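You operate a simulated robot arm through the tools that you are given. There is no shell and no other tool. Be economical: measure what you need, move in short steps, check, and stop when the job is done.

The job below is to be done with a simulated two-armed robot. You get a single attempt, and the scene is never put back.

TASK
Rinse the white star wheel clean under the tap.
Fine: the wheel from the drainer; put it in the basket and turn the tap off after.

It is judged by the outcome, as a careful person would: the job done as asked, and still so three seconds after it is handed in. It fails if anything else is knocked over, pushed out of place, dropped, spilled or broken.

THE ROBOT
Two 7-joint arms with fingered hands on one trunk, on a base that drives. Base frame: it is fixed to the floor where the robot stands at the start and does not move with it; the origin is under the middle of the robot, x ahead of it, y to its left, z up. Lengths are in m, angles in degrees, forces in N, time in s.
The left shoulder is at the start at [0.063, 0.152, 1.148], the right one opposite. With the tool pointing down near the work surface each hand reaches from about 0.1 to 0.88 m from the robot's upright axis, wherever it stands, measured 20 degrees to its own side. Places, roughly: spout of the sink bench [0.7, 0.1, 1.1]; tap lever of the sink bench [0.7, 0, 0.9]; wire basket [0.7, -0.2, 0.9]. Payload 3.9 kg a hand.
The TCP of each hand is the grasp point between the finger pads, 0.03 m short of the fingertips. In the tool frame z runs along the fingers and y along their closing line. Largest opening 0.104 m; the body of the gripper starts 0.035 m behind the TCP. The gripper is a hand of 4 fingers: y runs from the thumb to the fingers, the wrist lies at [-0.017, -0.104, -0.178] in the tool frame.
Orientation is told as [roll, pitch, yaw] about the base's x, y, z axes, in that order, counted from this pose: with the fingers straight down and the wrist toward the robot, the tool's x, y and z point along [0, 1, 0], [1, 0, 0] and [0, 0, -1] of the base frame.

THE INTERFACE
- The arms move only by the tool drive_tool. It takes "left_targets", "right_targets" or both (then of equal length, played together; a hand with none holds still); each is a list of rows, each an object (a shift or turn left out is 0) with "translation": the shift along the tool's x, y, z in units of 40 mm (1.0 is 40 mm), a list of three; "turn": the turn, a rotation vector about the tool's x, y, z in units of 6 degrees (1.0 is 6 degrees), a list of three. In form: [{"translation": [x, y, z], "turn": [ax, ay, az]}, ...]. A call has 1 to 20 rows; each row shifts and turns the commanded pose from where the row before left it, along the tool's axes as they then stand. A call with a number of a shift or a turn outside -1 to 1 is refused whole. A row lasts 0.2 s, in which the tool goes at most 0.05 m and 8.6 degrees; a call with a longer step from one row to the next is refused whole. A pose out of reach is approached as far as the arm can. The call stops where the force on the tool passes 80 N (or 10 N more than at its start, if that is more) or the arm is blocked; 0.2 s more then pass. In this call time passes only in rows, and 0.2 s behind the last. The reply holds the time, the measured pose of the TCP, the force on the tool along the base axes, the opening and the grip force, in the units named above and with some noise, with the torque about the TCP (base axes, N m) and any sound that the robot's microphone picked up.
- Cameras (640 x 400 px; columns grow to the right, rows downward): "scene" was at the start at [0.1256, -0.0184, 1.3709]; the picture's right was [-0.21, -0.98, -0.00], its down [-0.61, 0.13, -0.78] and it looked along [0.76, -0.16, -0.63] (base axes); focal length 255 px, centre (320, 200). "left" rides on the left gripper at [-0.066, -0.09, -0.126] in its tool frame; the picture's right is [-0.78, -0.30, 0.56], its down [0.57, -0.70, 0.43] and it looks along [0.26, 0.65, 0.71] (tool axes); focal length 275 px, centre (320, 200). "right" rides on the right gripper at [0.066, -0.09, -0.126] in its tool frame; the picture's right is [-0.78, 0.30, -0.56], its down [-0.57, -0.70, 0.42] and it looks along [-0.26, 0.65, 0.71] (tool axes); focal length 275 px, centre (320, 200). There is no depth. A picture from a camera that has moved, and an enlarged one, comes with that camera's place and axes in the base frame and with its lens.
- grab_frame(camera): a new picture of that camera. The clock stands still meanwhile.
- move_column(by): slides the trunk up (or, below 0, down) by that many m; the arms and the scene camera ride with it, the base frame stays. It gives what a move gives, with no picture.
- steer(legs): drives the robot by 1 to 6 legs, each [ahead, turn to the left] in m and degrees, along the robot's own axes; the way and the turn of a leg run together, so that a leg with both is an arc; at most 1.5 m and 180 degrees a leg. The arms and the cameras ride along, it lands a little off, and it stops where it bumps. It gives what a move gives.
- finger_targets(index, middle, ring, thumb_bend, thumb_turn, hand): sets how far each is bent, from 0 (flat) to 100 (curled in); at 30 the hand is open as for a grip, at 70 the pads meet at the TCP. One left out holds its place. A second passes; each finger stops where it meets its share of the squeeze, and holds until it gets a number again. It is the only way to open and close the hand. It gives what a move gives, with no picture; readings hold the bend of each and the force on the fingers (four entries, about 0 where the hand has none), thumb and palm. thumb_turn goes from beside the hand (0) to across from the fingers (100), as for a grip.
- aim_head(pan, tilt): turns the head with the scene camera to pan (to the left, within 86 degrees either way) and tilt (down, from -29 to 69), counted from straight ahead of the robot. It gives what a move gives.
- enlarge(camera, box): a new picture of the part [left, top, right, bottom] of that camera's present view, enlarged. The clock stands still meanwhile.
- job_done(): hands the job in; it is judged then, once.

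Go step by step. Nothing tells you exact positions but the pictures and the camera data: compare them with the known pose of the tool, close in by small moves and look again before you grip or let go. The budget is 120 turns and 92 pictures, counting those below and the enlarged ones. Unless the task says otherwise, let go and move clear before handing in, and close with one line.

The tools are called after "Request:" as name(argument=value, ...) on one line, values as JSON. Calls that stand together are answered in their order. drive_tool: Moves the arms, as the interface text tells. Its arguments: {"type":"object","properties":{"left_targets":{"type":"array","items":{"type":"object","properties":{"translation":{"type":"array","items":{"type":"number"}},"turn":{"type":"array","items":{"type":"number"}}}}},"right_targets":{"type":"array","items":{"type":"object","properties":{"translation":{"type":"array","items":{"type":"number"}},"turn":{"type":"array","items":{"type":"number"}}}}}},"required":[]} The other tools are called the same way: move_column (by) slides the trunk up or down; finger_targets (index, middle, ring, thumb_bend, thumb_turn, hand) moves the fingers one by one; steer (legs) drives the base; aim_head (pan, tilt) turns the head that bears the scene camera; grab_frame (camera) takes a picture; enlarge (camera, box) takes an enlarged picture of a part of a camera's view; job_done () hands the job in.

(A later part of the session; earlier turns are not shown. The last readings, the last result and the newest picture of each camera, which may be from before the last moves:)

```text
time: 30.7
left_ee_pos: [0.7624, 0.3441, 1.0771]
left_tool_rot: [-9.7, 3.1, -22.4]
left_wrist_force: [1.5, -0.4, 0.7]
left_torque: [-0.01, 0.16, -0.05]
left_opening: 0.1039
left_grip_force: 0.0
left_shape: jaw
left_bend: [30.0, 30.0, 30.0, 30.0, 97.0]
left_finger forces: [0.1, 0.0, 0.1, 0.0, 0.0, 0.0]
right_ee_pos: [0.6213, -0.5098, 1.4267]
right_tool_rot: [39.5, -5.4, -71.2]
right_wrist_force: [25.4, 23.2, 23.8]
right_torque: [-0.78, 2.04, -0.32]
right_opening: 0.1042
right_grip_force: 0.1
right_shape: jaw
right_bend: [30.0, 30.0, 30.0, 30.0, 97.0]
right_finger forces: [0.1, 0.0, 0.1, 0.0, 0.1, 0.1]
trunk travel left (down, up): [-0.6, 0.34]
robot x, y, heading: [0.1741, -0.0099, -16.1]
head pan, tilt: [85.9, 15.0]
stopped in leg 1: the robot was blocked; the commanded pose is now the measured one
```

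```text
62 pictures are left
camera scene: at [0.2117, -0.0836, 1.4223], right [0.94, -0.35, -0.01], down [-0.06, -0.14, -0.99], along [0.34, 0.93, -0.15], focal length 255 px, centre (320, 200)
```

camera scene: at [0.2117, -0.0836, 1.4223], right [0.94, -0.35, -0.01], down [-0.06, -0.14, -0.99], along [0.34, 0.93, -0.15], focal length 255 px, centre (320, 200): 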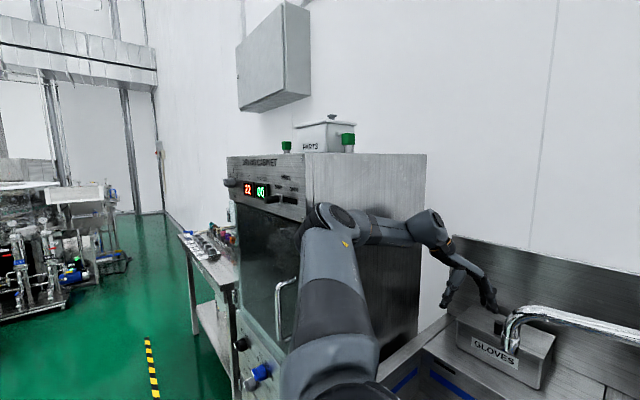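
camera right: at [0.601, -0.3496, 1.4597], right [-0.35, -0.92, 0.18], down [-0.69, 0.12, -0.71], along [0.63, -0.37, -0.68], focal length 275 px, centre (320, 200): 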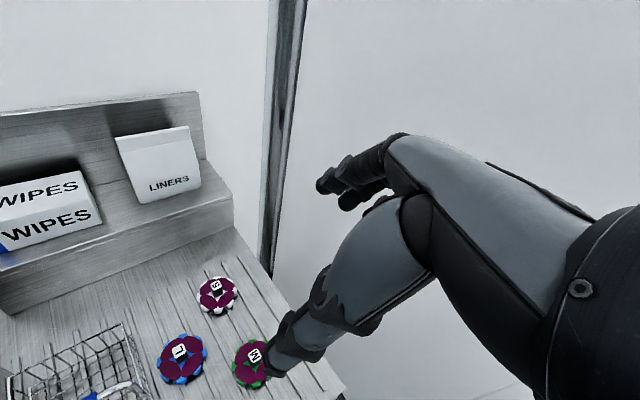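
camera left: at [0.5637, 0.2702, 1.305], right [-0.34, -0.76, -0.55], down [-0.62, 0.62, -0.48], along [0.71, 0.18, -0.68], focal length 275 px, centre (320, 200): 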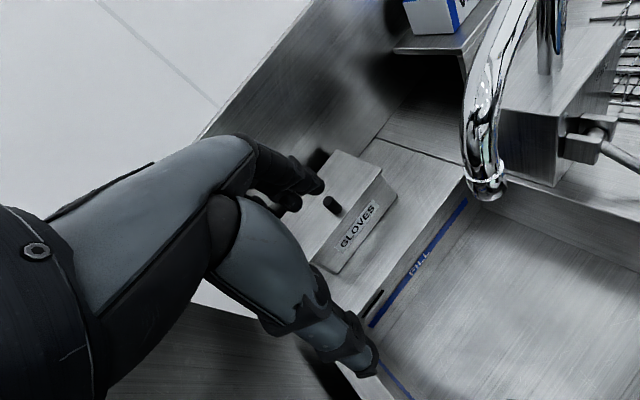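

Request:
aim_head(pan=20, tilt=69)

Request:
grab_frame(camera="scene")

Request:
grab_frame(camera="right")

Request:
grab_frame(camera="left")

```text
time: 32.0
left_ee_pos: [0.7669, 0.3446, 1.0799]
left_tool_rot: [-9.7, 2.3, -22.5]
left_wrist_force: [-3.4, 0.5, -0.9]
left_torque: [0.03, -0.28, 0.11]
left_opening: 0.1039
left_grip_force: 0.1
left_shape: jaw
left_bend: [30.0, 30.0, 30.0, 30.0, 97.0]
left_finger forces: [0.1, 0.1, 0.0, 0.1, 0.0, 0.1]
right_ee_pos: [0.5942, -0.5547, 1.4056]
right_tool_rot: [30.6, -10.0, -82.7]
right_wrist_force: [-21.8, -30.1, -45.0]
right_torque: [-0.77, -2.44, -0.51]
right_opening: 0.1034
right_grip_force: 0.0
right_shape: jaw
right_bend: [31.0, 30.0, 30.0, 30.0, 98.0]
right_finger forces: [0.1, 0.0, 0.1, 0.1, 0.0, 0.1]
trunk travel left (down, up): [-0.6, 0.34]
robot x, y, heading: [0.1703, -0.0125, -16.7]
head pan, tilt: [20.0, 68.8]
```

```text
61 pictures are left
camera scene: at [0.2402, -0.1582, 1.3388], right [0.06, -0.99, -0.1], down [-0.92, -0.01, -0.39], along [0.39, 0.11, -0.91], focal length 255 px, centre (320, 200)
```

scene: 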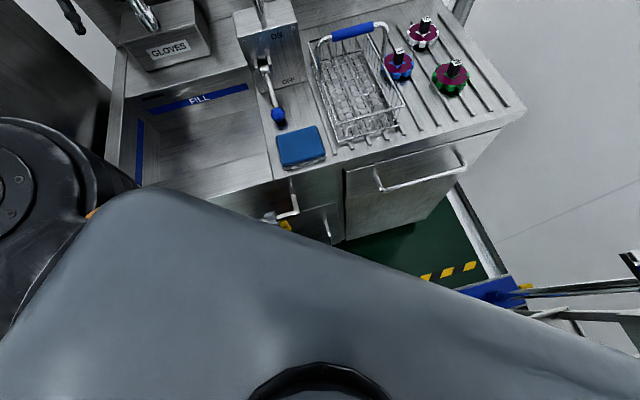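

```text
60 pictures are left
camera right: at [0.573, -0.4432, 1.5293], right [-0.91, -0.4, 0.13], down [-0.35, 0.54, -0.77], along [0.23, -0.74, -0.63], focal length 275 px, centre (320, 200)
```

right: 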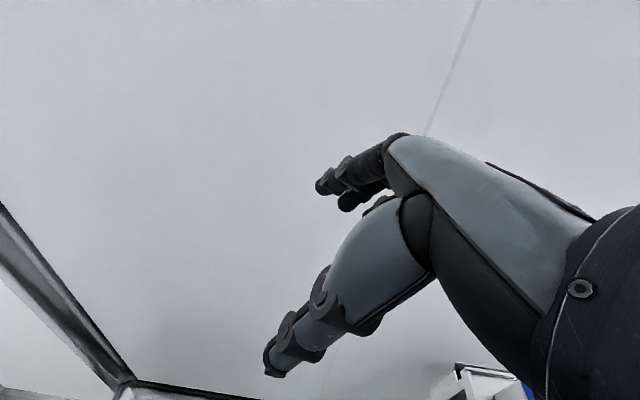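

```text
59 pictures are left
camera left: at [0.6721, 0.3363, 1.2181], right [-0.62, -0.67, -0.41], down [-0.48, 0.73, -0.49], along [0.62, -0.11, -0.77], focal length 275 px, centre (320, 200)
```

left: 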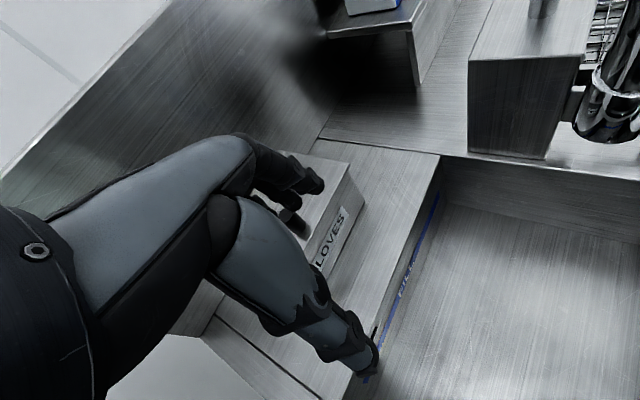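

The robot is leaning right and both arms sway, so I'll go gently. I'll lift the left hand clear above the gloves box and let things settle.

Request:
drive_tool(left_targets=[{"translation": [0, 0, -0.3]}, {"translation": [0, 0, -0.3]}, {"translation": [0, 0, -0.3]}, {"translation": [0, 0, -0.3]}, {"translation": [0, 0, -0.3]}, {"translation": [0, 0, -0.3]}, {"translation": [0, 0, -0.3]}, {"translation": [0, 0, -0.3]}])

Request:
aim_head(pan=40, tilt=50)

Request:
grab_frame(camera="scene")

```text
time: 32.4
left_ee_pos: [0.7469, 0.355, 1.0187]
left_tool_rot: [-11.4, 13.0, -27.4]
left_wrist_force: [-0.1, -3.0, 1.1]
left_torque: [0.17, -0.04, -0.07]
left_opening: 0.1038
left_grip_force: 0.0
left_shape: jaw
left_bend: [30.0, 30.0, 30.0, 30.0, 97.0]
left_finger forces: [0.0, 0.1, 0.0, 0.0, 0.1, 0.0]
right_ee_pos: [0.5789, -0.5322, 1.468]
right_tool_rot: [50.1, -1.4, -79.6]
right_wrist_force: [24.8, -27.2, 46.2]
right_torque: [0.85, 2.92, 2.1]
right_opening: 0.1026
right_grip_force: 0.0
right_shape: jaw
right_bend: [30.0, 30.0, 29.0, 31.0, 98.0]
right_finger forces: [0.0, 0.0, 0.1, 0.0, 0.1, 0.0]
trunk travel left (down, up): [-0.6, 0.34]
robot x, y, heading: [0.1721, -0.0119, -18.9]
head pan, tilt: [20.0, 68.8]
stopped in row 1 (left hand): the arm was blocked; the commanded pose is now the measured one
```

```text
time: 33.2
left_ee_pos: [0.7463, 0.3605, 1.0141]
left_tool_rot: [-11.3, 14.1, -26.5]
left_wrist_force: [-1.8, -0.1, -0.8]
left_torque: [0.01, -0.07, 0.01]
left_opening: 0.1038
left_grip_force: 0.1
left_shape: jaw
left_bend: [30.0, 30.0, 30.0, 30.0, 97.0]
left_finger forces: [0.0, 0.0, 0.0, 0.1, 0.0, 0.0]
right_ee_pos: [0.5847, -0.5485, 1.4647]
right_tool_rot: [49.4, -1.3, -81.3]
right_wrist_force: [-26.6, -15.6, -14.6]
right_torque: [0.0, -1.42, -0.1]
right_opening: 0.1033
right_grip_force: 0.0
right_shape: jaw
right_bend: [30.0, 30.0, 29.0, 30.0, 98.0]
right_finger forces: [0.0, 0.0, 0.1, 0.1, 0.1, 0.0]
trunk travel left (down, up): [-0.6, 0.34]
robot x, y, heading: [0.1719, -0.0195, -19.0]
head pan, tilt: [40.0, 50.0]
```

```text
58 pictures are left
camera scene: at [0.2591, -0.1591, 1.3614], right [0.36, -0.93, -0.1], down [-0.7, -0.2, -0.69], along [0.62, 0.31, -0.72], focal length 255 px, centre (320, 200)
```

scene: 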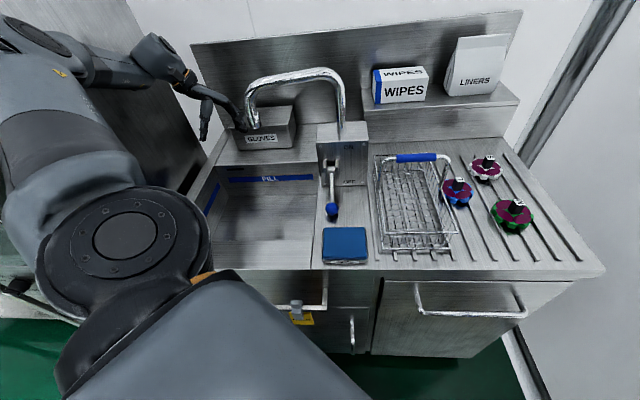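

Each blocked call lets the left hand sag. Raising the trunk should lift both arms without changing how they are folded.

Request:
move_column(by=0.12)

Request:
grab_frame(camera="scene")

```text
time: 33.5
left_ee_pos: [0.706, 0.3608, 0.9805]
left_tool_rot: [-16.6, 22.8, -35.6]
left_wrist_force: [-0.4, 0.4, -0.2]
left_torque: [-0.01, 0.02, 0.0]
left_opening: 0.104
left_grip_force: 0.1
left_shape: jaw
left_bend: [30.0, 30.0, 30.0, 30.0, 97.0]
left_finger forces: [0.1, 0.0, 0.1, 0.0, 0.1, 0.0]
right_ee_pos: [0.525, -0.598, 1.474]
right_tool_rot: [52.2, 9.3, -94.0]
right_wrist_force: [-14.9, 13.7, 0.7]
right_torque: [-0.56, -0.39, -0.71]
right_opening: 0.1041
right_grip_force: 0.0
right_shape: jaw
right_bend: [30.0, 30.0, 30.0, 30.0, 97.0]
right_finger forces: [0.0, 0.0, 0.0, 0.0, 0.1, 0.0]
trunk travel left (down, up): [-0.602, 0.338]
robot x, y, heading: [0.1717, -0.0193, -21.4]
head pan, tilt: [40.0, 50.0]
stopped: the arm was blocked; the commanded pose is now the measured one
```

```text
57 pictures are left
camera scene: at [0.2401, -0.1714, 1.3657], right [0.32, -0.94, -0.1], down [-0.7, -0.17, -0.7], along [0.64, 0.3, -0.71], focal length 255 px, centre (320, 200)
```

scene: 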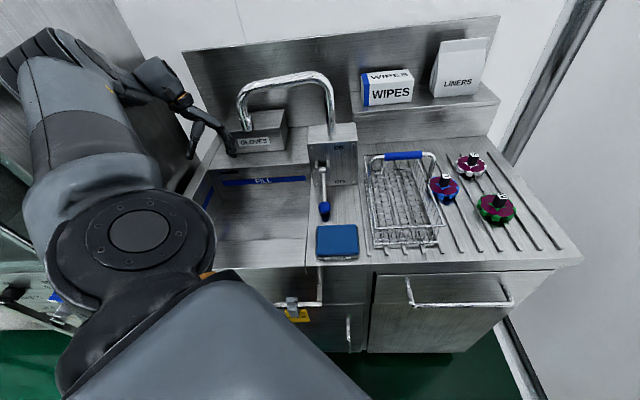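

The right arm is also drifting, with force on its wrist, so I'll look toward it.

Request:
aim_head(pan=-75, tilt=25)

Request:
grab_frame(camera="scene")

```text
time: 35.5
left_ee_pos: [0.7118, 0.3658, 0.9825]
left_tool_rot: [-16.0, 22.6, -35.6]
left_wrist_force: [-0.7, 0.4, -0.1]
left_torque: [0.05, -0.02, 0.01]
left_opening: 0.1038
left_grip_force: 0.1
left_shape: jaw
left_bend: [30.0, 30.0, 30.0, 30.0, 97.0]
left_finger forces: [0.0, 0.1, 0.0, 0.0, 0.1, 0.0]
right_ee_pos: [0.5188, -0.6162, 1.4955]
right_tool_rot: [60.9, 11.5, -92.5]
right_wrist_force: [34.1, 8.6, -15.0]
right_torque: [-0.45, -0.18, -0.66]
right_opening: 0.1038
right_grip_force: 0.0
right_shape: jaw
right_bend: [30.0, 30.0, 30.0, 30.0, 97.0]
right_finger forces: [0.0, 0.0, 0.1, 0.0, 0.1, 0.0]
trunk travel left (down, up): [-0.602, 0.338]
robot x, y, heading: [0.1727, -0.0242, -25.6]
head pan, tilt: [-75.0, 25.0]
```

```text
56 pictures are left
camera scene: at [0.1496, -0.292, 1.3847], right [-0.98, 0.18, -0.02], down [0.11, 0.52, -0.85], along [-0.15, -0.84, -0.53], focal length 255 px, centre (320, 200)
```

scene: 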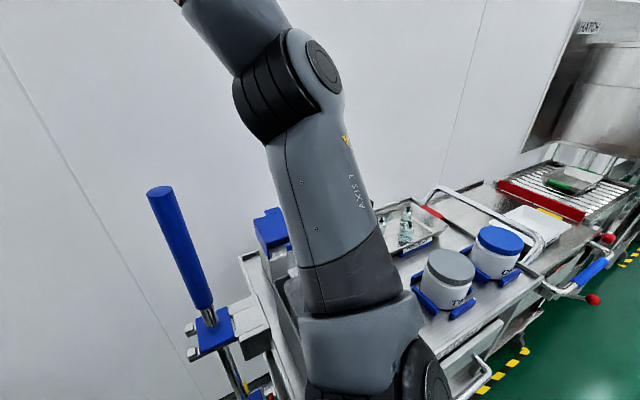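

The robot is shaking, and the right arm seems caught in an awkward, oscillating pose that trips every move. I'll try easing the right hand back toward upright while lifting the left.

Request:
drive_tool(right_targets=[{"turn": [0, -0.5, 0]}, {"turn": [0, -0.5, 0]}, {"turn": [0, -0.5, 0]}, {"turn": [0, -0.5, 0]}, {"turn": [0, -0.5, 0]}, {"turn": [0, -0.5, 0]}], left_targets=[{"translation": [0, 0, -0.2]}, {"translation": [0, 0, -0.3]}, {"translation": [0, 0, -0.3]}, {"translation": [0, 0, -0.3]}, {"translation": [0, 0, -0.3]}, {"translation": [0, 0, -0.3]}])

Request:
grab_frame(camera="scene")

```text
time: 35.8
left_ee_pos: [0.6838, 0.3684, 0.9746]
left_tool_rot: [-20.6, 25.7, -45.4]
left_wrist_force: [-5.0, 7.3, -0.5]
left_torque: [-0.42, -0.3, 0.32]
left_opening: 0.1038
left_grip_force: 0.0
left_shape: jaw
left_bend: [30.0, 30.0, 30.0, 30.0, 97.0]
left_finger forces: [0.0, 0.1, 0.0, 0.0, 0.1, 0.1]
right_ee_pos: [0.4442, -0.6386, 1.5264]
right_tool_rot: [67.2, 22.0, -101.0]
right_wrist_force: [11.0, 39.1, -21.3]
right_torque: [-0.89, -1.01, -2.36]
right_opening: 0.1036
right_grip_force: 0.0
right_shape: jaw
right_bend: [31.0, 31.0, 31.0, 29.0, 97.0]
right_finger forces: [0.0, 0.1, 0.0, 0.1, 0.1, 0.0]
right hand out of reach, approached as far as the arm can: row 1
trunk travel left (down, up): [-0.602, 0.338]
robot x, y, heading: [0.177, -0.0268, -27.5]
head pan, tilt: [-75.0, 25.0]
stopped in row 1 (left hand): the arm was blocked; the commanded pose is now the measured one
```

```text
55 pictures are left
camera scene: at [0.128, -0.303, 1.3848], right [-0.98, 0.22, -0.03], down [0.14, 0.52, -0.84], along [-0.17, -0.83, -0.53], focal length 255 px, centre (320, 200)
```

scene: 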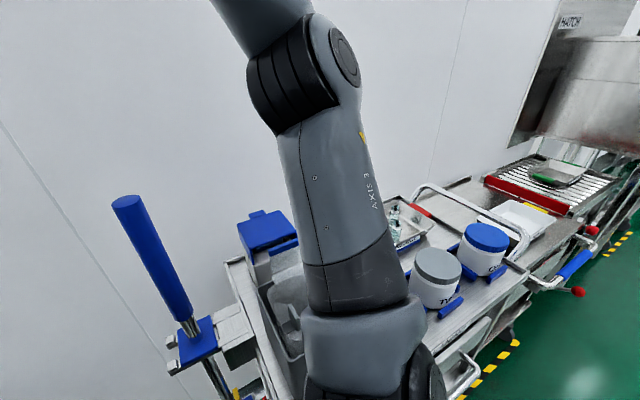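

Request:
aim_head(pan=80, tilt=30)

Request:
grab_frame(camera="scene")

Request:
grab_frame(camera="left")

```text
time: 38.2
left_ee_pos: [0.7251, 0.3722, 0.9568]
left_tool_rot: [-20.9, 21.3, -48.1]
left_wrist_force: [0.3, -0.6, 0.7]
left_torque: [-0.03, 0.0, 0.02]
left_opening: 0.1039
left_grip_force: 0.1
left_shape: jaw
left_bend: [30.0, 30.0, 30.0, 30.0, 97.0]
left_finger forces: [0.0, 0.1, 0.0, 0.1, 0.0, 0.0]
right_ee_pos: [0.4061, -0.6414, 1.5615]
right_tool_rot: [73.9, 22.7, -107.9]
right_wrist_force: [0.8, 0.0, 0.0]
right_torque: [0.01, -0.03, -0.02]
right_opening: 0.1037
right_grip_force: 0.1
right_shape: jaw
right_bend: [30.0, 30.0, 30.0, 30.0, 97.0]
right_finger forces: [0.0, 0.0, 0.0, 0.0, 0.0, 0.0]
trunk travel left (down, up): [-0.602, 0.338]
robot x, y, heading: [0.1817, -0.0399, -34.3]
head pan, tilt: [80.0, 30.0]
```

```text
54 pictures are left
camera scene: at [0.2305, -0.1217, 1.3976], right [0.72, -0.69, -0.03], down [-0.31, -0.28, -0.91], along [0.62, 0.66, -0.42], focal length 255 px, centre (320, 200)
```

scene: 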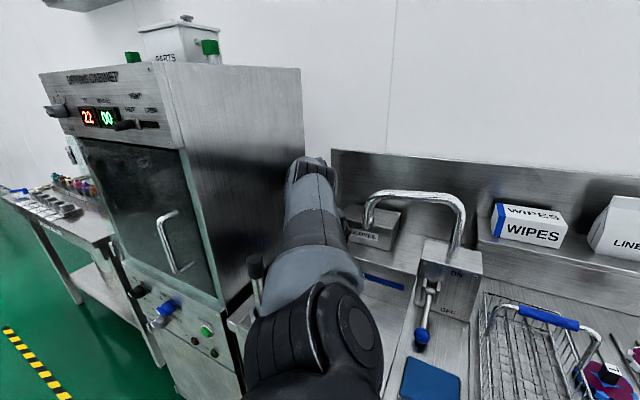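

```text
53 pictures are left
camera left: at [0.6912, 0.387, 1.1218], right [-0.93, -0.34, -0.12], down [-0.3, 0.91, -0.3], along [0.21, -0.25, -0.94], focal length 275 px, centre (320, 200)
```

left: 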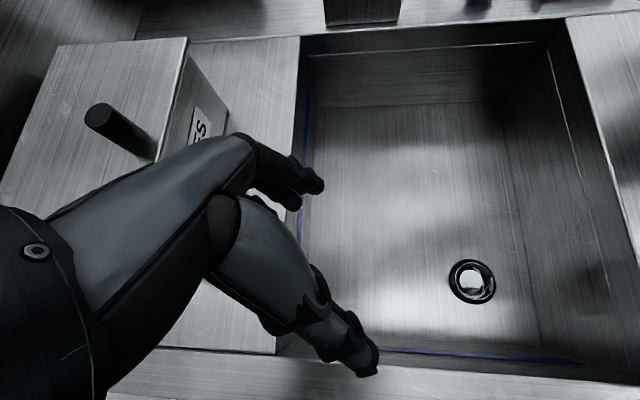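

Everything has calmed: the forces are zero and the lean is mostly gone. The left arm is stretched over the sink beside the plunger, so I'll raise the trunk to lift it clear.

Request:
move_column(by=0.1)

Request:
grab_frame(camera="scene")

```text
time: 38.5
left_ee_pos: [0.713, 0.3487, 0.9264]
left_tool_rot: [-30.5, 18.0, -53.8]
left_wrist_force: [2.5, -2.7, 3.2]
left_torque: [0.24, -0.02, -0.16]
left_opening: 0.1039
left_grip_force: 0.1
left_shape: jaw
left_bend: [30.0, 30.0, 30.0, 30.0, 97.0]
left_finger forces: [0.0, 0.0, 0.1, 0.0, 0.1, 0.0]
right_ee_pos: [0.351, -0.6343, 1.5888]
right_tool_rot: [83.1, 30.1, -109.8]
right_wrist_force: [4.5, -0.9, -4.4]
right_torque: [-0.07, -0.25, 0.03]
right_opening: 0.1036
right_grip_force: 0.1
right_shape: jaw
right_bend: [30.0, 30.0, 30.0, 30.0, 97.0]
right_finger forces: [0.1, 0.1, 0.1, 0.0, 0.0, 0.1]
trunk travel left (down, up): [-0.605, 0.335]
robot x, y, heading: [0.1896, -0.0472, -38.5]
head pan, tilt: [80.0, 30.0]
stopped: the arm was blocked; the commanded pose is now the measured one
```

```text
52 pictures are left
camera scene: at [0.2211, -0.1187, 1.4], right [0.66, -0.75, -0.02], down [-0.32, -0.27, -0.91], along [0.67, 0.61, -0.42], focal length 255 px, centre (320, 200)
```

scene: 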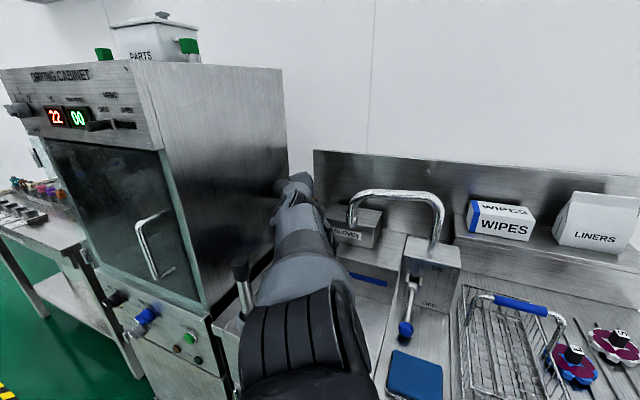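

The left arm still props the robot against the cabinet, and fast steps trip the stop. I'll try tiny steps that lift the left hand up and to the right.

Request:
drive_tool(left_targets=[{"translation": [0, 0, 0]}, {"translation": [-0.06, 0, -0.08]}, {"translation": [-0.1, 0, -0.12]}, {"translation": [-0.1, 0, -0.12]}, {"translation": [-0.1, 0, -0.12]}, {"translation": [-0.1, 0, -0.12]}, {"translation": [-0.1, 0, -0.12]}, {"translation": [-0.1, 0, -0.12]}, {"translation": [-0.1, 0, -0.12]}, {"translation": [-0.1, 0, -0.12]}])

Request:
grab_frame(camera="scene")

```text
time: 38.9
left_ee_pos: [0.7107, 0.3434, 0.8719]
left_tool_rot: [-35.1, 16.0, -54.7]
left_wrist_force: [-30.4, -6.7, 10.5]
left_torque: [-0.49, -0.64, -0.72]
left_opening: 0.1041
left_grip_force: 0.1
left_shape: jaw
left_bend: [30.0, 30.0, 38.0, 30.0, 97.0]
left_finger forces: [0.0, 0.0, 29.0, 0.0, 0.0, 0.1]
right_ee_pos: [0.3416, -0.6325, 1.612]
right_tool_rot: [90.2, 35.4, -112.5]
right_wrist_force: [-12.3, -15.3, 31.9]
right_torque: [1.0, 1.53, 1.52]
right_opening: 0.1032
right_grip_force: 0.1
right_shape: jaw
right_bend: [30.0, 30.0, 29.0, 31.0, 97.0]
right_finger forces: [0.0, 0.0, 0.0, 0.1, 0.0, 0.0]
trunk travel left (down, up): [-0.605, 0.335]
robot x, y, heading: [0.1915, -0.0509, -40.0]
head pan, tilt: [80.0, 30.0]
stopped in row 1 (left hand): the arm was blocked; the commanded pose is now the measured one
```

```text
51 pictures are left
camera scene: at [0.2476, -0.1159, 1.3985], right [0.65, -0.76, -0.03], down [-0.35, -0.26, -0.9], along [0.68, 0.59, -0.43], focal length 255 px, centre (320, 200)
```

scene: 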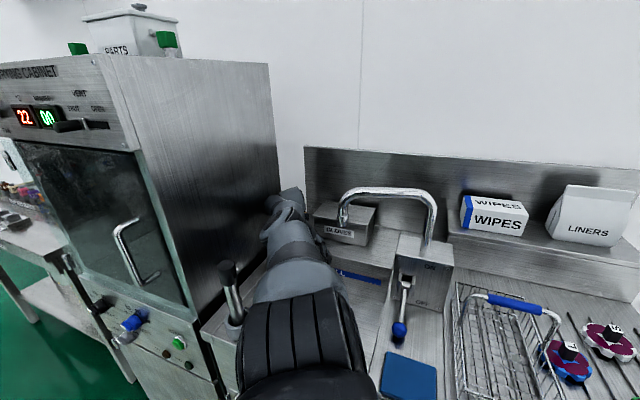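

Request:
aim_head(pan=70, tilt=40)

Request:
grab_frame(camera="left")

Request:
grab_frame(camera="scene")

```text
time: 39.6
left_ee_pos: [0.7169, 0.3449, 0.8832]
left_tool_rot: [-33.5, 15.5, -54.9]
left_wrist_force: [-30.6, -21.4, 16.7]
left_torque: [-0.78, -0.43, -1.82]
left_opening: 0.1038
left_grip_force: 0.2
left_shape: jaw
left_bend: [30.0, 30.0, 39.0, 30.0, 97.0]
left_finger forces: [0.0, 0.0, 38.7, 0.1, 0.0, 0.0]
right_ee_pos: [0.337, -0.6364, 1.6019]
right_tool_rot: [86.5, 32.9, -117.3]
right_wrist_force: [-2.2, 5.2, 15.2]
right_torque: [0.65, 0.65, 0.1]
right_opening: 0.103
right_grip_force: 0.0
right_shape: jaw
right_bend: [30.0, 30.0, 29.0, 31.0, 97.0]
right_finger forces: [0.0, 0.1, 0.1, 0.0, 0.0, 0.1]
trunk travel left (down, up): [-0.605, 0.335]
robot x, y, heading: [0.1892, -0.0508, -39.2]
head pan, tilt: [70.0, 40.0]
```

```text
50 pictures are left
camera left: at [0.7007, 0.3932, 1.0437], right [-0.95, -0.31, 0.04], down [-0.29, 0.84, -0.46], along [0.1, -0.45, -0.89], focal length 275 px, centre (320, 200)
```

left: 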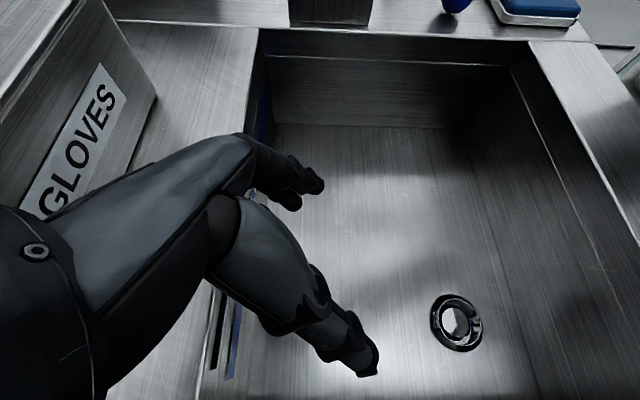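

```text
49 pictures are left
camera scene: at [0.2433, -0.1199, 1.3834], right [0.51, -0.86, -0.03], down [-0.52, -0.28, -0.81], along [0.68, 0.43, -0.59], focal length 255 px, centre (320, 200)
```

scene: 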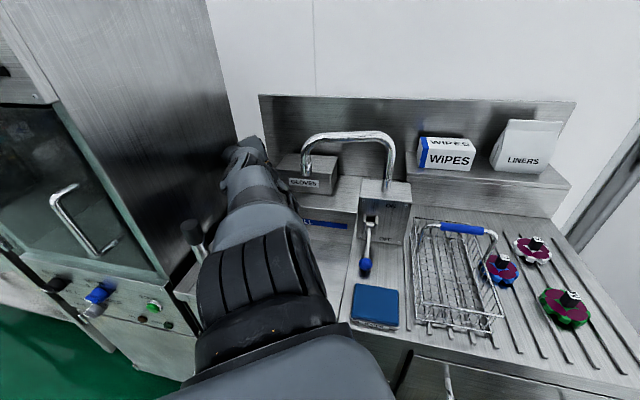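

The gloves box, spout and plunger still look in place, but a left fingertip is pressing on the deck behind the sink. I'll pull the left hand straight up.

Request:
drive_tool(left_targets=[{"translation": [-0.47, -0.3, -0.82]}, {"translation": [-0.47, -0.3, -0.82]}, {"translation": [-0.47, -0.3, -0.82]}])

Request:
grab_frame(camera="scene")

```text
time: 39.9
left_ee_pos: [0.703, 0.337, 0.855]
left_tool_rot: [-38.7, 14.8, -58.2]
left_wrist_force: [-61.6, 7.3, 42.1]
left_torque: [-0.05, -3.52, 0.61]
left_opening: 0.1039
left_grip_force: 0.1
left_shape: jaw
left_bend: [30.0, 30.0, 35.0, 30.0, 97.0]
left_finger forces: [0.1, 0.0, 69.6, 0.0, 0.0, 0.0]
right_ee_pos: [0.2922, -0.6691, 1.5929]
right_tool_rot: [85.9, 36.6, -134.2]
right_wrist_force: [-21.5, -19.3, 5.1]
right_torque: [0.16, 0.33, 1.45]
right_opening: 0.1028
right_grip_force: 0.0
right_shape: jaw
right_bend: [29.0, 29.0, 29.0, 31.0, 97.0]
right_finger forces: [0.0, 0.1, 0.0, 0.0, 0.0, 0.0]
trunk travel left (down, up): [-0.605, 0.335]
robot x, y, heading: [0.188, -0.0474, -40.6]
head pan, tilt: [70.0, 40.0]
stopped in row 1 (left hand): the arm was blocked; the commanded pose is now the measured one
```

```text
48 pictures are left
camera scene: at [0.238, -0.1008, 1.3845], right [0.5, -0.87, -0.02], down [-0.52, -0.28, -0.81], along [0.7, 0.41, -0.59], focal length 255 px, centre (320, 200)
```

scene: 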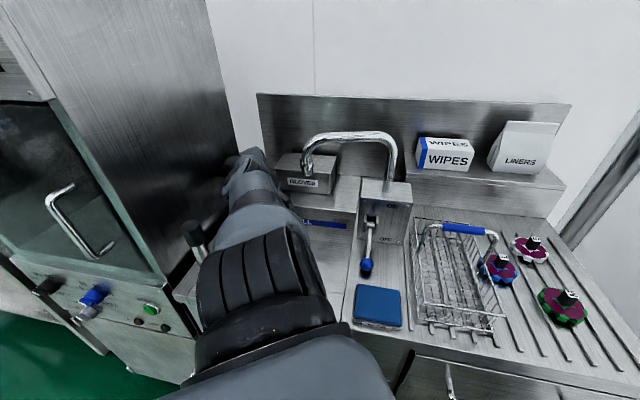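

The left arm seems to be propped on that one finger. Curling the left fingers should take the load off, and it costs no arm motion.

Request:
finger_targets(hand="left", index=90, middle=90, ring=90)

Request:
grab_frame(camera="left")

```text
time: 40.2
left_ee_pos: [0.694, 0.3283, 0.8269]
left_tool_rot: [-41.7, 13.5, -58.2]
left_wrist_force: [-66.3, -13.5, 17.2]
left_torque: [1.08, -3.51, 1.1]
left_opening: 0.056
left_grip_force: 34.3
left_shape: fingers
left_bend: [68.0, 68.0, 74.0, 30.0, 97.0]
left_finger forces: [0.1, 0.0, 0.0, 0.0, 0.2, 68.2]
right_ee_pos: [0.2968, -0.6201, 1.6505]
right_tool_rot: [105.3, 44.0, -112.0]
right_wrist_force: [-0.3, 0.6, 0.6]
right_torque: [0.0, 0.0, 0.06]
right_opening: 0.104
right_grip_force: 0.0
right_shape: jaw
right_bend: [30.0, 30.0, 30.0, 30.0, 97.0]
right_finger forces: [0.0, 0.1, 0.0, 0.0, 0.0, 0.0]
trunk travel left (down, up): [-0.605, 0.335]
robot x, y, heading: [0.1883, -0.0515, -40.4]
head pan, tilt: [70.0, 40.0]
stopped (right hand): the arm was blocked; the commanded pose is now the measured one
```

```text
47 pictures are left
camera left: at [0.693, 0.3935, 0.9823], right [-0.95, -0.27, 0.17], down [-0.32, 0.8, -0.51], along [0.01, -0.54, -0.84], focal length 275 px, centre (320, 200)
```

left: 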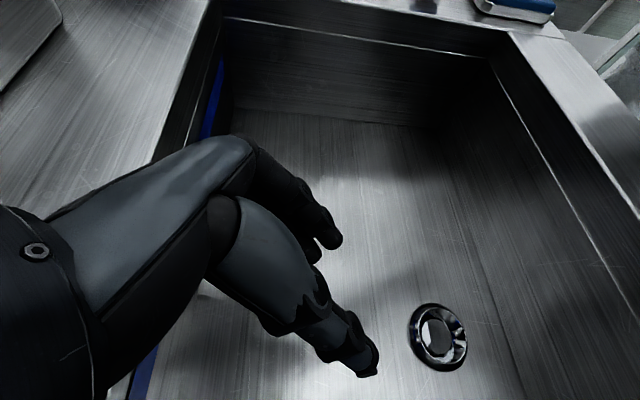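

The right arm's awkward pose is what interrupts every call. I'll bring the right hand down and forward to a comfortable place.

Request:
drive_tool(right_targets=[{"translation": [-0.3, 0.3, 0]}, {"translation": [-0.6, 0.6, 0]}, {"translation": [-0.6, 0.6, 0]}, {"translation": [-0.6, 0.6, 0]}, {"translation": [-0.6, 0.6, 0]}, {"translation": [-0.6, 0.6, 0]}, {"translation": [-0.6, 0.6, 0]}])

Request:
aim_head(pan=-60, tilt=10)

Request:
grab_frame(camera="scene")

```text
time: 40.6
left_ee_pos: [0.6842, 0.322, 0.8105]
left_tool_rot: [-43.6, 12.4, -58.3]
left_wrist_force: [-16.9, -10.7, 29.2]
left_torque: [2.83, -2.77, 0.64]
left_opening: 0.0444
left_grip_force: 6.0
left_shape: fingers
left_bend: [90.0, 90.0, 90.0, 30.0, 97.0]
left_finger forces: [0.0, 0.0, 0.0, 0.0, 0.0, 11.6]
right_ee_pos: [0.3053, -0.6005, 1.6552]
right_tool_rot: [111.5, 48.1, -105.5]
right_wrist_force: [-11.6, -24.6, 10.3]
right_torque: [0.19, 0.66, 1.76]
right_opening: 0.1032
right_grip_force: 0.0
right_shape: jaw
right_bend: [30.0, 30.0, 29.0, 31.0, 97.0]
right_finger forces: [0.0, 0.0, 0.1, 0.1, 0.0, 0.1]
trunk travel left (down, up): [-0.605, 0.335]
robot x, y, heading: [0.1914, -0.0494, -40.7]
head pan, tilt: [70.0, 40.0]
stopped in row 1 (right hand): the arm was blocked; the commanded pose is now the measured one
```

```text
time: 42.7
left_ee_pos: [0.6833, 0.3205, 0.8084]
left_tool_rot: [-44.1, 12.5, -59.0]
left_wrist_force: [-49.6, -39.1, 21.2]
left_torque: [4.05, -4.14, 1.28]
left_opening: 0.0448
left_grip_force: 9.4
left_shape: fingers
left_bend: [90.0, 90.0, 90.0, 30.0, 97.0]
left_finger forces: [0.0, 0.0, 0.0, 0.0, 0.0, 20.3]
right_ee_pos: [0.2813, -0.612, 1.6514]
right_tool_rot: [109.8, 47.6, -112.0]
right_wrist_force: [0.0, -0.1, -0.1]
right_torque: [0.0, 0.01, -0.02]
right_opening: 0.1039
right_grip_force: 0.0
right_shape: jaw
right_bend: [30.0, 30.0, 30.0, 30.0, 97.0]
right_finger forces: [0.0, 0.1, 0.0, 0.0, 0.1, 0.0]
trunk travel left (down, up): [-0.605, 0.335]
robot x, y, heading: [0.1864, -0.0476, -40.8]
head pan, tilt: [-60.0, 10.0]
```

```text
46 pictures are left
camera scene: at [0.1528, -0.234, 1.4206], right [-0.98, 0.19, -0.03], down [0.07, 0.21, -0.97], along [-0.18, -0.96, -0.22], focal length 255 px, centre (320, 200)
```

scene: 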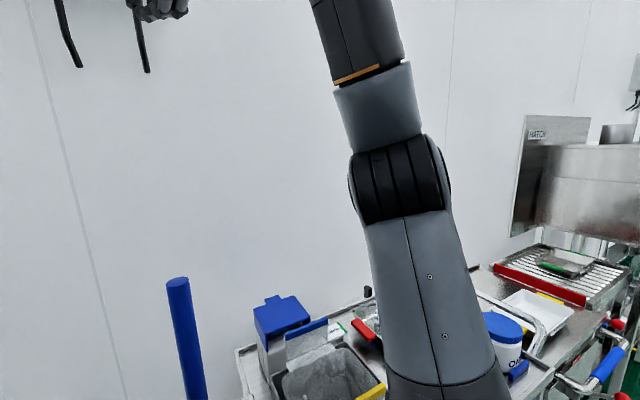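

The calls trip because the leaning body puts both hands away from where they are commanded, and the left palm pressing in the sink causes the lean. I'll pull the left hand back toward the robot and up.

Request:
drive_tool(left_targets=[{"translation": [-1, -0.13, -0.14]}, {"translation": [-1, -0.13, -0.14]}, {"translation": [-1, -0.13, -0.14]}, {"translation": [-1, -0.13, -0.14]}])

Request:
aim_head(pan=60, tilt=45)

Request:
grab_frame(camera="scene")

```text
time: 43.0
left_ee_pos: [0.6732, 0.3111, 0.7972]
left_tool_rot: [-46.4, 10.8, -59.3]
left_wrist_force: [-61.1, -54.1, 53.4]
left_torque: [8.33, -8.26, 1.34]
left_opening: 0.0443
left_grip_force: 0.1
left_shape: fingers
left_bend: [90.0, 90.0, 90.0, 30.0, 97.0]
left_finger forces: [0.1, 0.1, 0.0, 0.1, 0.0, 0.1]
left hand out of reach, approached as far as the arm can: row 1
right_ee_pos: [0.2682, -0.6071, 1.6538]
right_tool_rot: [113.3, 52.2, -112.4]
right_wrist_force: [3.2, -4.1, -4.8]
right_torque: [-0.21, -0.17, -0.16]
right_opening: 0.1041
right_grip_force: 0.0
right_shape: jaw
right_bend: [30.0, 30.0, 30.0, 30.0, 97.0]
right_finger forces: [0.1, 0.0, 0.1, 0.0, 0.0, 0.1]
trunk travel left (down, up): [-0.605, 0.335]
robot x, y, heading: [0.1892, -0.0517, -40.9]
head pan, tilt: [-60.0, 10.0]
stopped in row 1 (right hand): the arm was blocked; the commanded pose is now the measured one
```

```text
time: 45.0
left_ee_pos: [0.6732, 0.3108, 0.7967]
left_tool_rot: [-46.0, 10.9, -58.9]
left_wrist_force: [-52.4, -25.5, 31.9]
left_torque: [4.7, -6.01, 2.97]
left_opening: 0.0449
left_grip_force: 0.0
left_shape: fingers
left_bend: [90.0, 90.0, 90.0, 30.0, 97.0]
left_finger forces: [0.0, 0.0, 0.1, 0.0, 0.0, 0.1]
right_ee_pos: [0.2645, -0.6037, 1.6577]
right_tool_rot: [114.6, 51.1, -111.9]
right_wrist_force: [-0.1, 0.9, 0.0]
right_torque: [0.01, -0.01, -0.01]
right_opening: 0.1041
right_grip_force: 0.0
right_shape: jaw
right_bend: [30.0, 30.0, 30.0, 30.0, 97.0]
right_finger forces: [0.0, 0.0, 0.0, 0.0, 0.0, 0.0]
trunk travel left (down, up): [-0.605, 0.335]
robot x, y, heading: [0.1907, -0.0492, -41.0]
head pan, tilt: [60.0, 45.0]
```

```text
45 pictures are left
camera scene: at [0.2473, -0.1115, 1.3749], right [0.33, -0.94, -0.03], down [-0.64, -0.2, -0.74], along [0.7, 0.26, -0.67], focal length 255 px, centre (320, 200)
```

scene: 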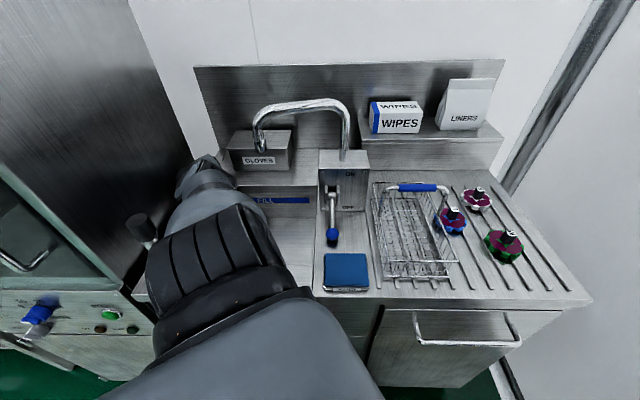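

The pose is now steady to within a few millimetres, so a slow call may go through. I'll use very small steps to pull the left hand up and back.

Request:
drive_tool(left_targets=[{"translation": [-0.1, -0.02, -0.03]}, {"translation": [-0.15, -0.03, -0.06]}, {"translation": [-0.2, -0.04, -0.1]}, {"translation": [-0.2, -0.04, -0.1]}, {"translation": [-0.2, -0.04, -0.1]}, {"translation": [-0.2, -0.04, -0.1]}, {"translation": [-0.2, -0.04, -0.1]}, {"translation": [-0.2, -0.04, -0.1]}, {"translation": [-0.2, -0.04, -0.1]}, {"translation": [-0.2, -0.04, -0.1]}])

```text
time: 45.5
left_ee_pos: [0.6684, 0.3189, 0.796]
left_tool_rot: [-45.3, 12.0, -63.5]
left_wrist_force: [-29.0, -15.3, 63.5]
left_torque: [6.49, -7.48, 1.26]
left_opening: 0.0448
left_grip_force: 0.0
left_shape: fingers
left_bend: [90.0, 90.0, 90.0, 30.0, 97.0]
left_finger forces: [0.0, 0.0, 0.0, 0.0, 0.1, 0.0]
right_ee_pos: [0.2547, -0.6027, 1.6599]
right_tool_rot: [119.0, 56.8, -110.7]
right_wrist_force: [-3.0, -6.6, -0.5]
right_torque: [-0.12, 0.06, 0.36]
right_opening: 0.1039
right_grip_force: 0.0
right_shape: jaw
right_bend: [30.0, 30.0, 30.0, 30.0, 97.0]
right_finger forces: [0.0, 0.0, 0.1, 0.0, 0.0, 0.0]
trunk travel left (down, up): [-0.605, 0.335]
robot x, y, heading: [0.1851, -0.0486, -40.0]
head pan, tilt: [60.0, 45.0]
stopped in row 2 (left hand): the force on the tool passed its limit at 229 N (the readings are from after the stop); the commanded pose is now the measured one
```

A call got through to row 2, but the hand was pressing on the sink's left rim. I'll now go straight up in small steps.

Request:
drive_tool(left_targets=[{"translation": [-0.07, -0.02, -0.07]}, {"translation": [-0.14, -0.04, -0.14]}, {"translation": [-0.2, -0.06, -0.2]}, {"translation": [-0.2, -0.06, -0.2]}, {"translation": [-0.2, -0.06, -0.2]}, {"translation": [-0.2, -0.06, -0.2]}, {"translation": [-0.2, -0.06, -0.2]}, {"translation": [-0.2, -0.06, -0.2]}, {"translation": [-0.2, -0.06, -0.2]}, {"translation": [-0.2, -0.06, -0.2]}])

Request:
grab_frame(camera="left")

```text
time: 45.8
left_ee_pos: [0.66, 0.3177, 0.7908]
left_tool_rot: [-46.3, 11.6, -63.9]
left_wrist_force: [-31.6, -9.2, 48.7]
left_torque: [5.4, -6.76, 2.17]
left_opening: 0.0448
left_grip_force: 0.0
left_shape: fingers
left_bend: [90.0, 90.0, 90.0, 30.0, 97.0]
left_finger forces: [0.1, 0.0, 0.0, 0.1, 0.1, 0.1]
right_ee_pos: [0.2298, -0.6014, 1.6603]
right_tool_rot: [126.7, 61.3, -107.7]
right_wrist_force: [1.5, -2.8, -3.3]
right_torque: [-0.21, -0.04, -0.09]
right_opening: 0.1038
right_grip_force: 0.0
right_shape: jaw
right_bend: [30.0, 30.0, 30.0, 30.0, 97.0]
right_finger forces: [0.1, 0.0, 0.0, 0.1, 0.1, 0.0]
trunk travel left (down, up): [-0.605, 0.335]
robot x, y, heading: [0.1841, -0.0466, -40.0]
head pan, tilt: [60.0, 45.0]
stopped in row 1 (right hand): the arm was blocked; the commanded pose is now the measured one
```

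```text
44 pictures are left
camera left: at [0.674, 0.3925, 0.9408], right [-0.95, -0.18, 0.23], down [-0.29, 0.78, -0.55], along [-0.08, -0.59, -0.8], focal length 275 px, centre (320, 200)
```

left: 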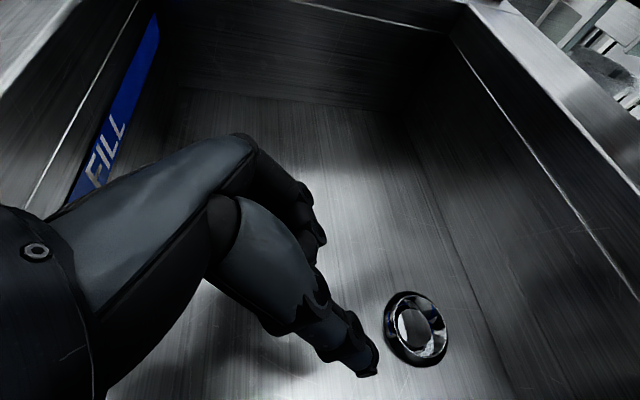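

Request:
aim_head(pan=-60, tilt=45)

Request:
drive_tool(left_targets=[{"translation": [-0.07, -0.02, -0.07]}, {"translation": [-0.14, -0.04, -0.14]}, {"translation": [-0.2, -0.06, -0.2]}, {"translation": [-0.2, -0.06, -0.2]}, {"translation": [-0.2, -0.06, -0.2]}, {"translation": [-0.2, -0.06, -0.2]}, {"translation": [-0.2, -0.06, -0.2]}, {"translation": [-0.2, -0.06, -0.2]}, {"translation": [-0.2, -0.06, -0.2]}, {"translation": [-0.2, -0.06, -0.2]}])

```text
time: 47.8
left_ee_pos: [0.6627, 0.3163, 0.7917]
left_tool_rot: [-46.3, 11.2, -63.2]
left_wrist_force: [-35.6, 4.6, 66.1]
left_torque: [6.05, -8.55, 4.07]
left_opening: 0.0448
left_grip_force: 0.1
left_shape: fingers
left_bend: [90.0, 90.0, 90.0, 30.0, 97.0]
left_finger forces: [0.0, 0.0, 0.0, 0.0, 0.0, 0.0]
right_ee_pos: [0.2293, -0.5989, 1.6629]
right_tool_rot: [127.0, 61.0, -107.3]
right_wrist_force: [1.0, -0.9, -0.1]
right_torque: [0.0, 0.03, 0.0]
right_opening: 0.1038
right_grip_force: 0.0
right_shape: jaw
right_bend: [30.0, 30.0, 30.0, 30.0, 97.0]
right_finger forces: [0.0, 0.0, 0.0, 0.0, 0.0, 0.1]
trunk travel left (down, up): [-0.605, 0.335]
robot x, y, heading: [0.1881, -0.049, -39.9]
head pan, tilt: [-60.0, 45.0]
```

```text
time: 48.1
left_ee_pos: [0.6522, 0.3115, 0.7854]
left_tool_rot: [-47.9, 10.5, -64.5]
left_wrist_force: [-0.4, 0.4, 0.4]
left_torque: [0.01, -0.01, -0.03]
left_opening: 0.0449
left_grip_force: 0.1
left_shape: fingers
left_bend: [90.0, 90.0, 90.0, 30.0, 97.0]
left_finger forces: [0.1, 0.1, 0.0, 0.0, 0.0, 0.1]
right_ee_pos: [0.2125, -0.594, 1.6623]
right_tool_rot: [134.9, 65.1, -103.3]
right_wrist_force: [0.5, 0.7, 0.3]
right_torque: [-0.01, 0.06, 0.05]
right_opening: 0.1042
right_grip_force: 0.1
right_shape: jaw
right_bend: [30.0, 30.0, 30.0, 30.0, 97.0]
right_finger forces: [0.0, 0.1, 0.0, 0.0, 0.0, 0.0]
trunk travel left (down, up): [-0.605, 0.335]
robot x, y, heading: [0.1874, -0.0521, -39.7]
head pan, tilt: [-60.0, 45.0]
stopped in row 1 (left hand): the arm was blocked; the commanded pose is now the measured one
```

The left hand is now free of contact. I'll let it settle and try lifting again.

Request:
aim_head(pan=50, tilt=45)

Request:
drive_tool(left_targets=[{"translation": [-0.07, -0.02, -0.07]}, {"translation": [-0.14, -0.04, -0.14]}, {"translation": [-0.2, -0.06, -0.2]}, {"translation": [-0.2, -0.06, -0.2]}, {"translation": [-0.2, -0.06, -0.2]}, {"translation": [-0.2, -0.06, -0.2]}, {"translation": [-0.2, -0.06, -0.2]}, {"translation": [-0.2, -0.06, -0.2]}, {"translation": [-0.2, -0.06, -0.2]}, {"translation": [-0.2, -0.06, -0.2]}])

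Request:
grab_frame(camera="scene")

```text
time: 50.0
left_ee_pos: [0.6519, 0.3103, 0.7853]
left_tool_rot: [-47.9, 10.7, -64.3]
left_wrist_force: [0.4, -0.2, 0.5]
left_torque: [0.02, 0.0, 0.0]
left_opening: 0.0447
left_grip_force: 0.0
left_shape: fingers
left_bend: [90.0, 90.0, 90.0, 30.0, 97.0]
left_finger forces: [0.0, 0.1, 0.0, 0.1, 0.0, 0.0]
right_ee_pos: [0.2133, -0.5963, 1.6615]
right_tool_rot: [134.9, 65.2, -103.3]
right_wrist_force: [0.3, 0.8, 0.9]
right_torque: [-0.01, -0.02, 0.01]
right_opening: 0.104
right_grip_force: 0.1
right_shape: jaw
right_bend: [30.0, 30.0, 30.0, 30.0, 97.0]
right_finger forces: [0.0, 0.1, 0.0, 0.0, 0.1, 0.1]
trunk travel left (down, up): [-0.605, 0.335]
robot x, y, heading: [0.1874, -0.0466, -39.8]
head pan, tilt: [50.0, 45.0]
```

```text
time: 50.3
left_ee_pos: [0.6524, 0.3087, 0.7862]
left_tool_rot: [-48.1, 9.6, -64.3]
left_wrist_force: [-1.3, -0.1, 0.2]
left_torque: [-0.01, 0.01, 0.02]
left_opening: 0.0446
left_grip_force: 0.0
left_shape: fingers
left_bend: [90.0, 90.0, 90.0, 30.0, 97.0]
left_finger forces: [0.0, 0.0, 0.0, 0.0, 0.1, 0.0]
right_ee_pos: [0.2042, -0.5965, 1.6597]
right_tool_rot: [146.5, 70.4, -94.2]
right_wrist_force: [-1.4, -1.3, 0.3]
right_torque: [0.04, 0.01, 0.1]
right_opening: 0.1039
right_grip_force: 0.1
right_shape: jaw
right_bend: [30.0, 30.0, 30.0, 30.0, 97.0]
right_finger forces: [0.0, 0.0, 0.1, 0.0, 0.0, 0.0]
trunk travel left (down, up): [-0.605, 0.335]
robot x, y, heading: [0.1902, -0.0484, -39.6]
head pan, tilt: [50.0, 45.0]
stopped in row 1 (left hand): the arm was blocked; the commanded pose is now the measured one
```

```text
43 pictures are left
camera scene: at [0.2523, -0.1258, 1.3745], right [0.18, -0.98, -0.04], down [-0.67, -0.1, -0.74], along [0.72, 0.16, -0.67], focal length 255 px, centre (320, 200)
```

scene: 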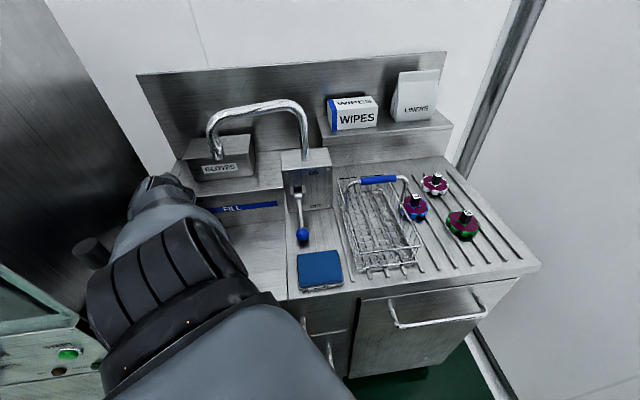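

The hand is free but the body still leans about 3.5°. With nothing loaded at the wrists, I'll try a small base reverse again.

Request:
aim_head(pan=0, tilt=60)

Request:
steer(legs=[[-0.05, 0]])

Request:
grab_frame(camera="scene")

```text
time: 51.5
left_ee_pos: [0.6522, 0.3117, 0.7857]
left_tool_rot: [-47.3, 9.4, -65.9]
left_wrist_force: [-65.3, -5.7, 16.3]
left_torque: [2.2, -6.41, 6.32]
left_opening: 0.0447
left_grip_force: 0.1
left_shape: fingers
left_bend: [90.0, 90.0, 90.0, 30.0, 97.0]
left_finger forces: [0.0, 0.1, 0.0, 0.1, 0.1, 0.0]
right_ee_pos: [0.2005, -0.5867, 1.6614]
right_tool_rot: [144.3, 69.6, -96.2]
right_wrist_force: [0.5, 0.5, -0.1]
right_torque: [0.01, 0.02, 0.01]
right_opening: 0.1039
right_grip_force: 0.1
right_shape: jaw
right_bend: [30.0, 30.0, 30.0, 30.0, 97.0]
right_finger forces: [0.0, 0.0, 0.0, 0.0, 0.0, 0.1]
trunk travel left (down, up): [-0.605, 0.335]
robot x, y, heading: [0.184, -0.0514, -39.1]
head pan, tilt: [0.0, 60.0]
```

```text
time: 52.2
left_ee_pos: [0.6492, 0.2959, 0.7853]
left_tool_rot: [-47.2, 4.8, -65.0]
left_wrist_force: [5.0, 5.7, 8.4]
left_torque: [0.23, -0.27, 0.06]
left_opening: 0.0448
left_grip_force: 0.1
left_shape: fingers
left_bend: [90.0, 90.0, 90.0, 30.0, 97.0]
left_finger forces: [0.0, 0.0, 0.0, 0.0, 0.0, 0.0]
right_ee_pos: [0.179, -0.5982, 1.6431]
right_tool_rot: [-176.9, 78.7, -62.3]
right_wrist_force: [1.2, 9.9, 5.9]
right_torque: [0.65, -0.29, 0.33]
right_opening: 0.1035
right_grip_force: 0.0
right_shape: jaw
right_bend: [30.0, 30.0, 30.0, 30.0, 97.0]
right_finger forces: [0.1, 0.1, 0.0, 0.0, 0.1, 0.1]
trunk travel left (down, up): [-0.605, 0.335]
robot x, y, heading: [0.1825, -0.0453, -38.8]
head pan, tilt: [0.0, 60.0]
stopped in leg 1: the robot was blocked; the commanded pose is now the measured one
```

```text
42 pictures are left
camera scene: at [0.2166, -0.1828, 1.3513], right [-0.63, -0.78, -0.07], down [-0.65, 0.57, -0.5], along [0.43, -0.27, -0.86], focal length 255 px, centre (320, 200)
```

scene: 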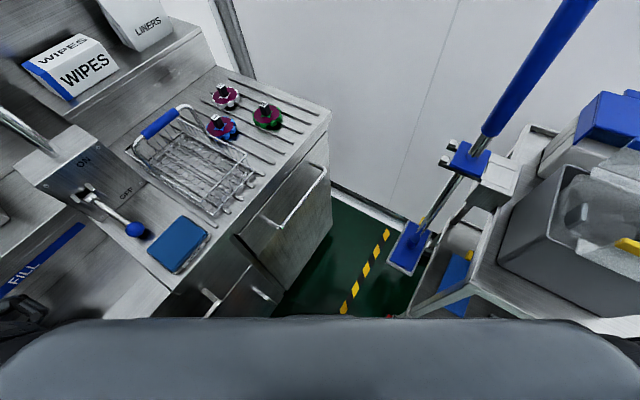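

Reversing is blocked because it drives the left arm into the cabinet. Going slightly forward along this heading moves the arm off the cabinet, so I'll try that.

Request:
steer(legs=[[0.06, 0]])

Request:
aim_head(pan=55, tilt=50)

Request:
grab_frame(camera="scene")

```text
time: 53.0
left_ee_pos: [0.6548, 0.2863, 0.79]
left_tool_rot: [-45.7, 2.0, -69.2]
left_wrist_force: [1.3, -0.1, -0.2]
left_torque: [-0.03, 0.02, -0.04]
left_opening: 0.0445
left_grip_force: 0.0
left_shape: fingers
left_bend: [90.0, 90.0, 90.0, 30.0, 97.0]
left_finger forces: [0.1, 0.1, 0.1, 0.1, 0.0, 0.0]
right_ee_pos: [0.1553, -0.5707, 1.6391]
right_tool_rot: [-125.2, 72.2, -17.1]
right_wrist_force: [-0.7, 1.6, -0.2]
right_torque: [-0.02, 0.0, -0.06]
right_opening: 0.1038
right_grip_force: 0.0
right_shape: jaw
right_bend: [30.0, 30.0, 30.0, 30.0, 97.0]
right_finger forces: [0.0, 0.1, 0.0, 0.1, 0.0, 0.0]
trunk travel left (down, up): [-0.605, 0.335]
robot x, y, heading: [0.1869, -0.0505, -39.1]
head pan, tilt: [0.0, 60.0]
stopped in leg 1: the robot was blocked; the commanded pose is now the measured one
```

```text
time: 54.2
left_ee_pos: [0.6566, 0.2868, 0.7918]
left_tool_rot: [-45.9, 2.1, -68.7]
left_wrist_force: [-0.6, 0.4, -0.1]
left_torque: [0.0, -0.02, 0.03]
left_opening: 0.0448
left_grip_force: 0.1
left_shape: fingers
left_bend: [90.0, 90.0, 90.0, 30.0, 97.0]
left_finger forces: [0.0, 0.0, 0.0, 0.1, 0.0, 0.1]
right_ee_pos: [0.1594, -0.5663, 1.6462]
right_tool_rot: [-131.1, 72.3, -22.0]
right_wrist_force: [-0.4, 0.8, -0.3]
right_torque: [0.01, 0.0, -0.02]
right_opening: 0.1041
right_grip_force: 0.1
right_shape: jaw
right_bend: [30.0, 30.0, 30.0, 30.0, 97.0]
right_finger forces: [0.1, 0.1, 0.1, 0.0, 0.0, 0.1]
trunk travel left (down, up): [-0.605, 0.335]
robot x, y, heading: [0.1848, -0.0508, -38.7]
head pan, tilt: [55.0, 50.0]
```

```text
41 pictures are left
camera scene: at [0.2375, -0.1221, 1.3687], right [0.28, -0.96, -0.03], down [-0.7, -0.18, -0.69], along [0.65, 0.21, -0.73], focal length 255 px, centre (320, 200)
```

scene: 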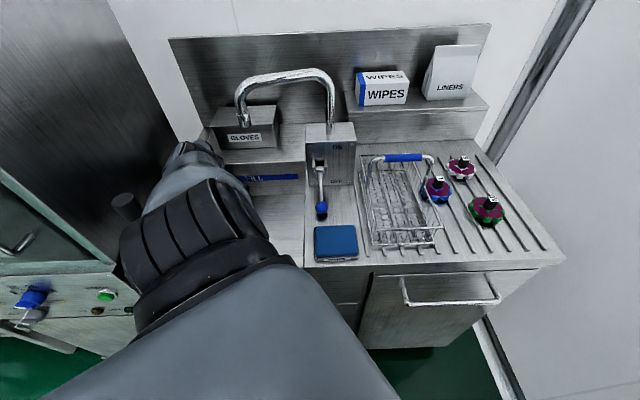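

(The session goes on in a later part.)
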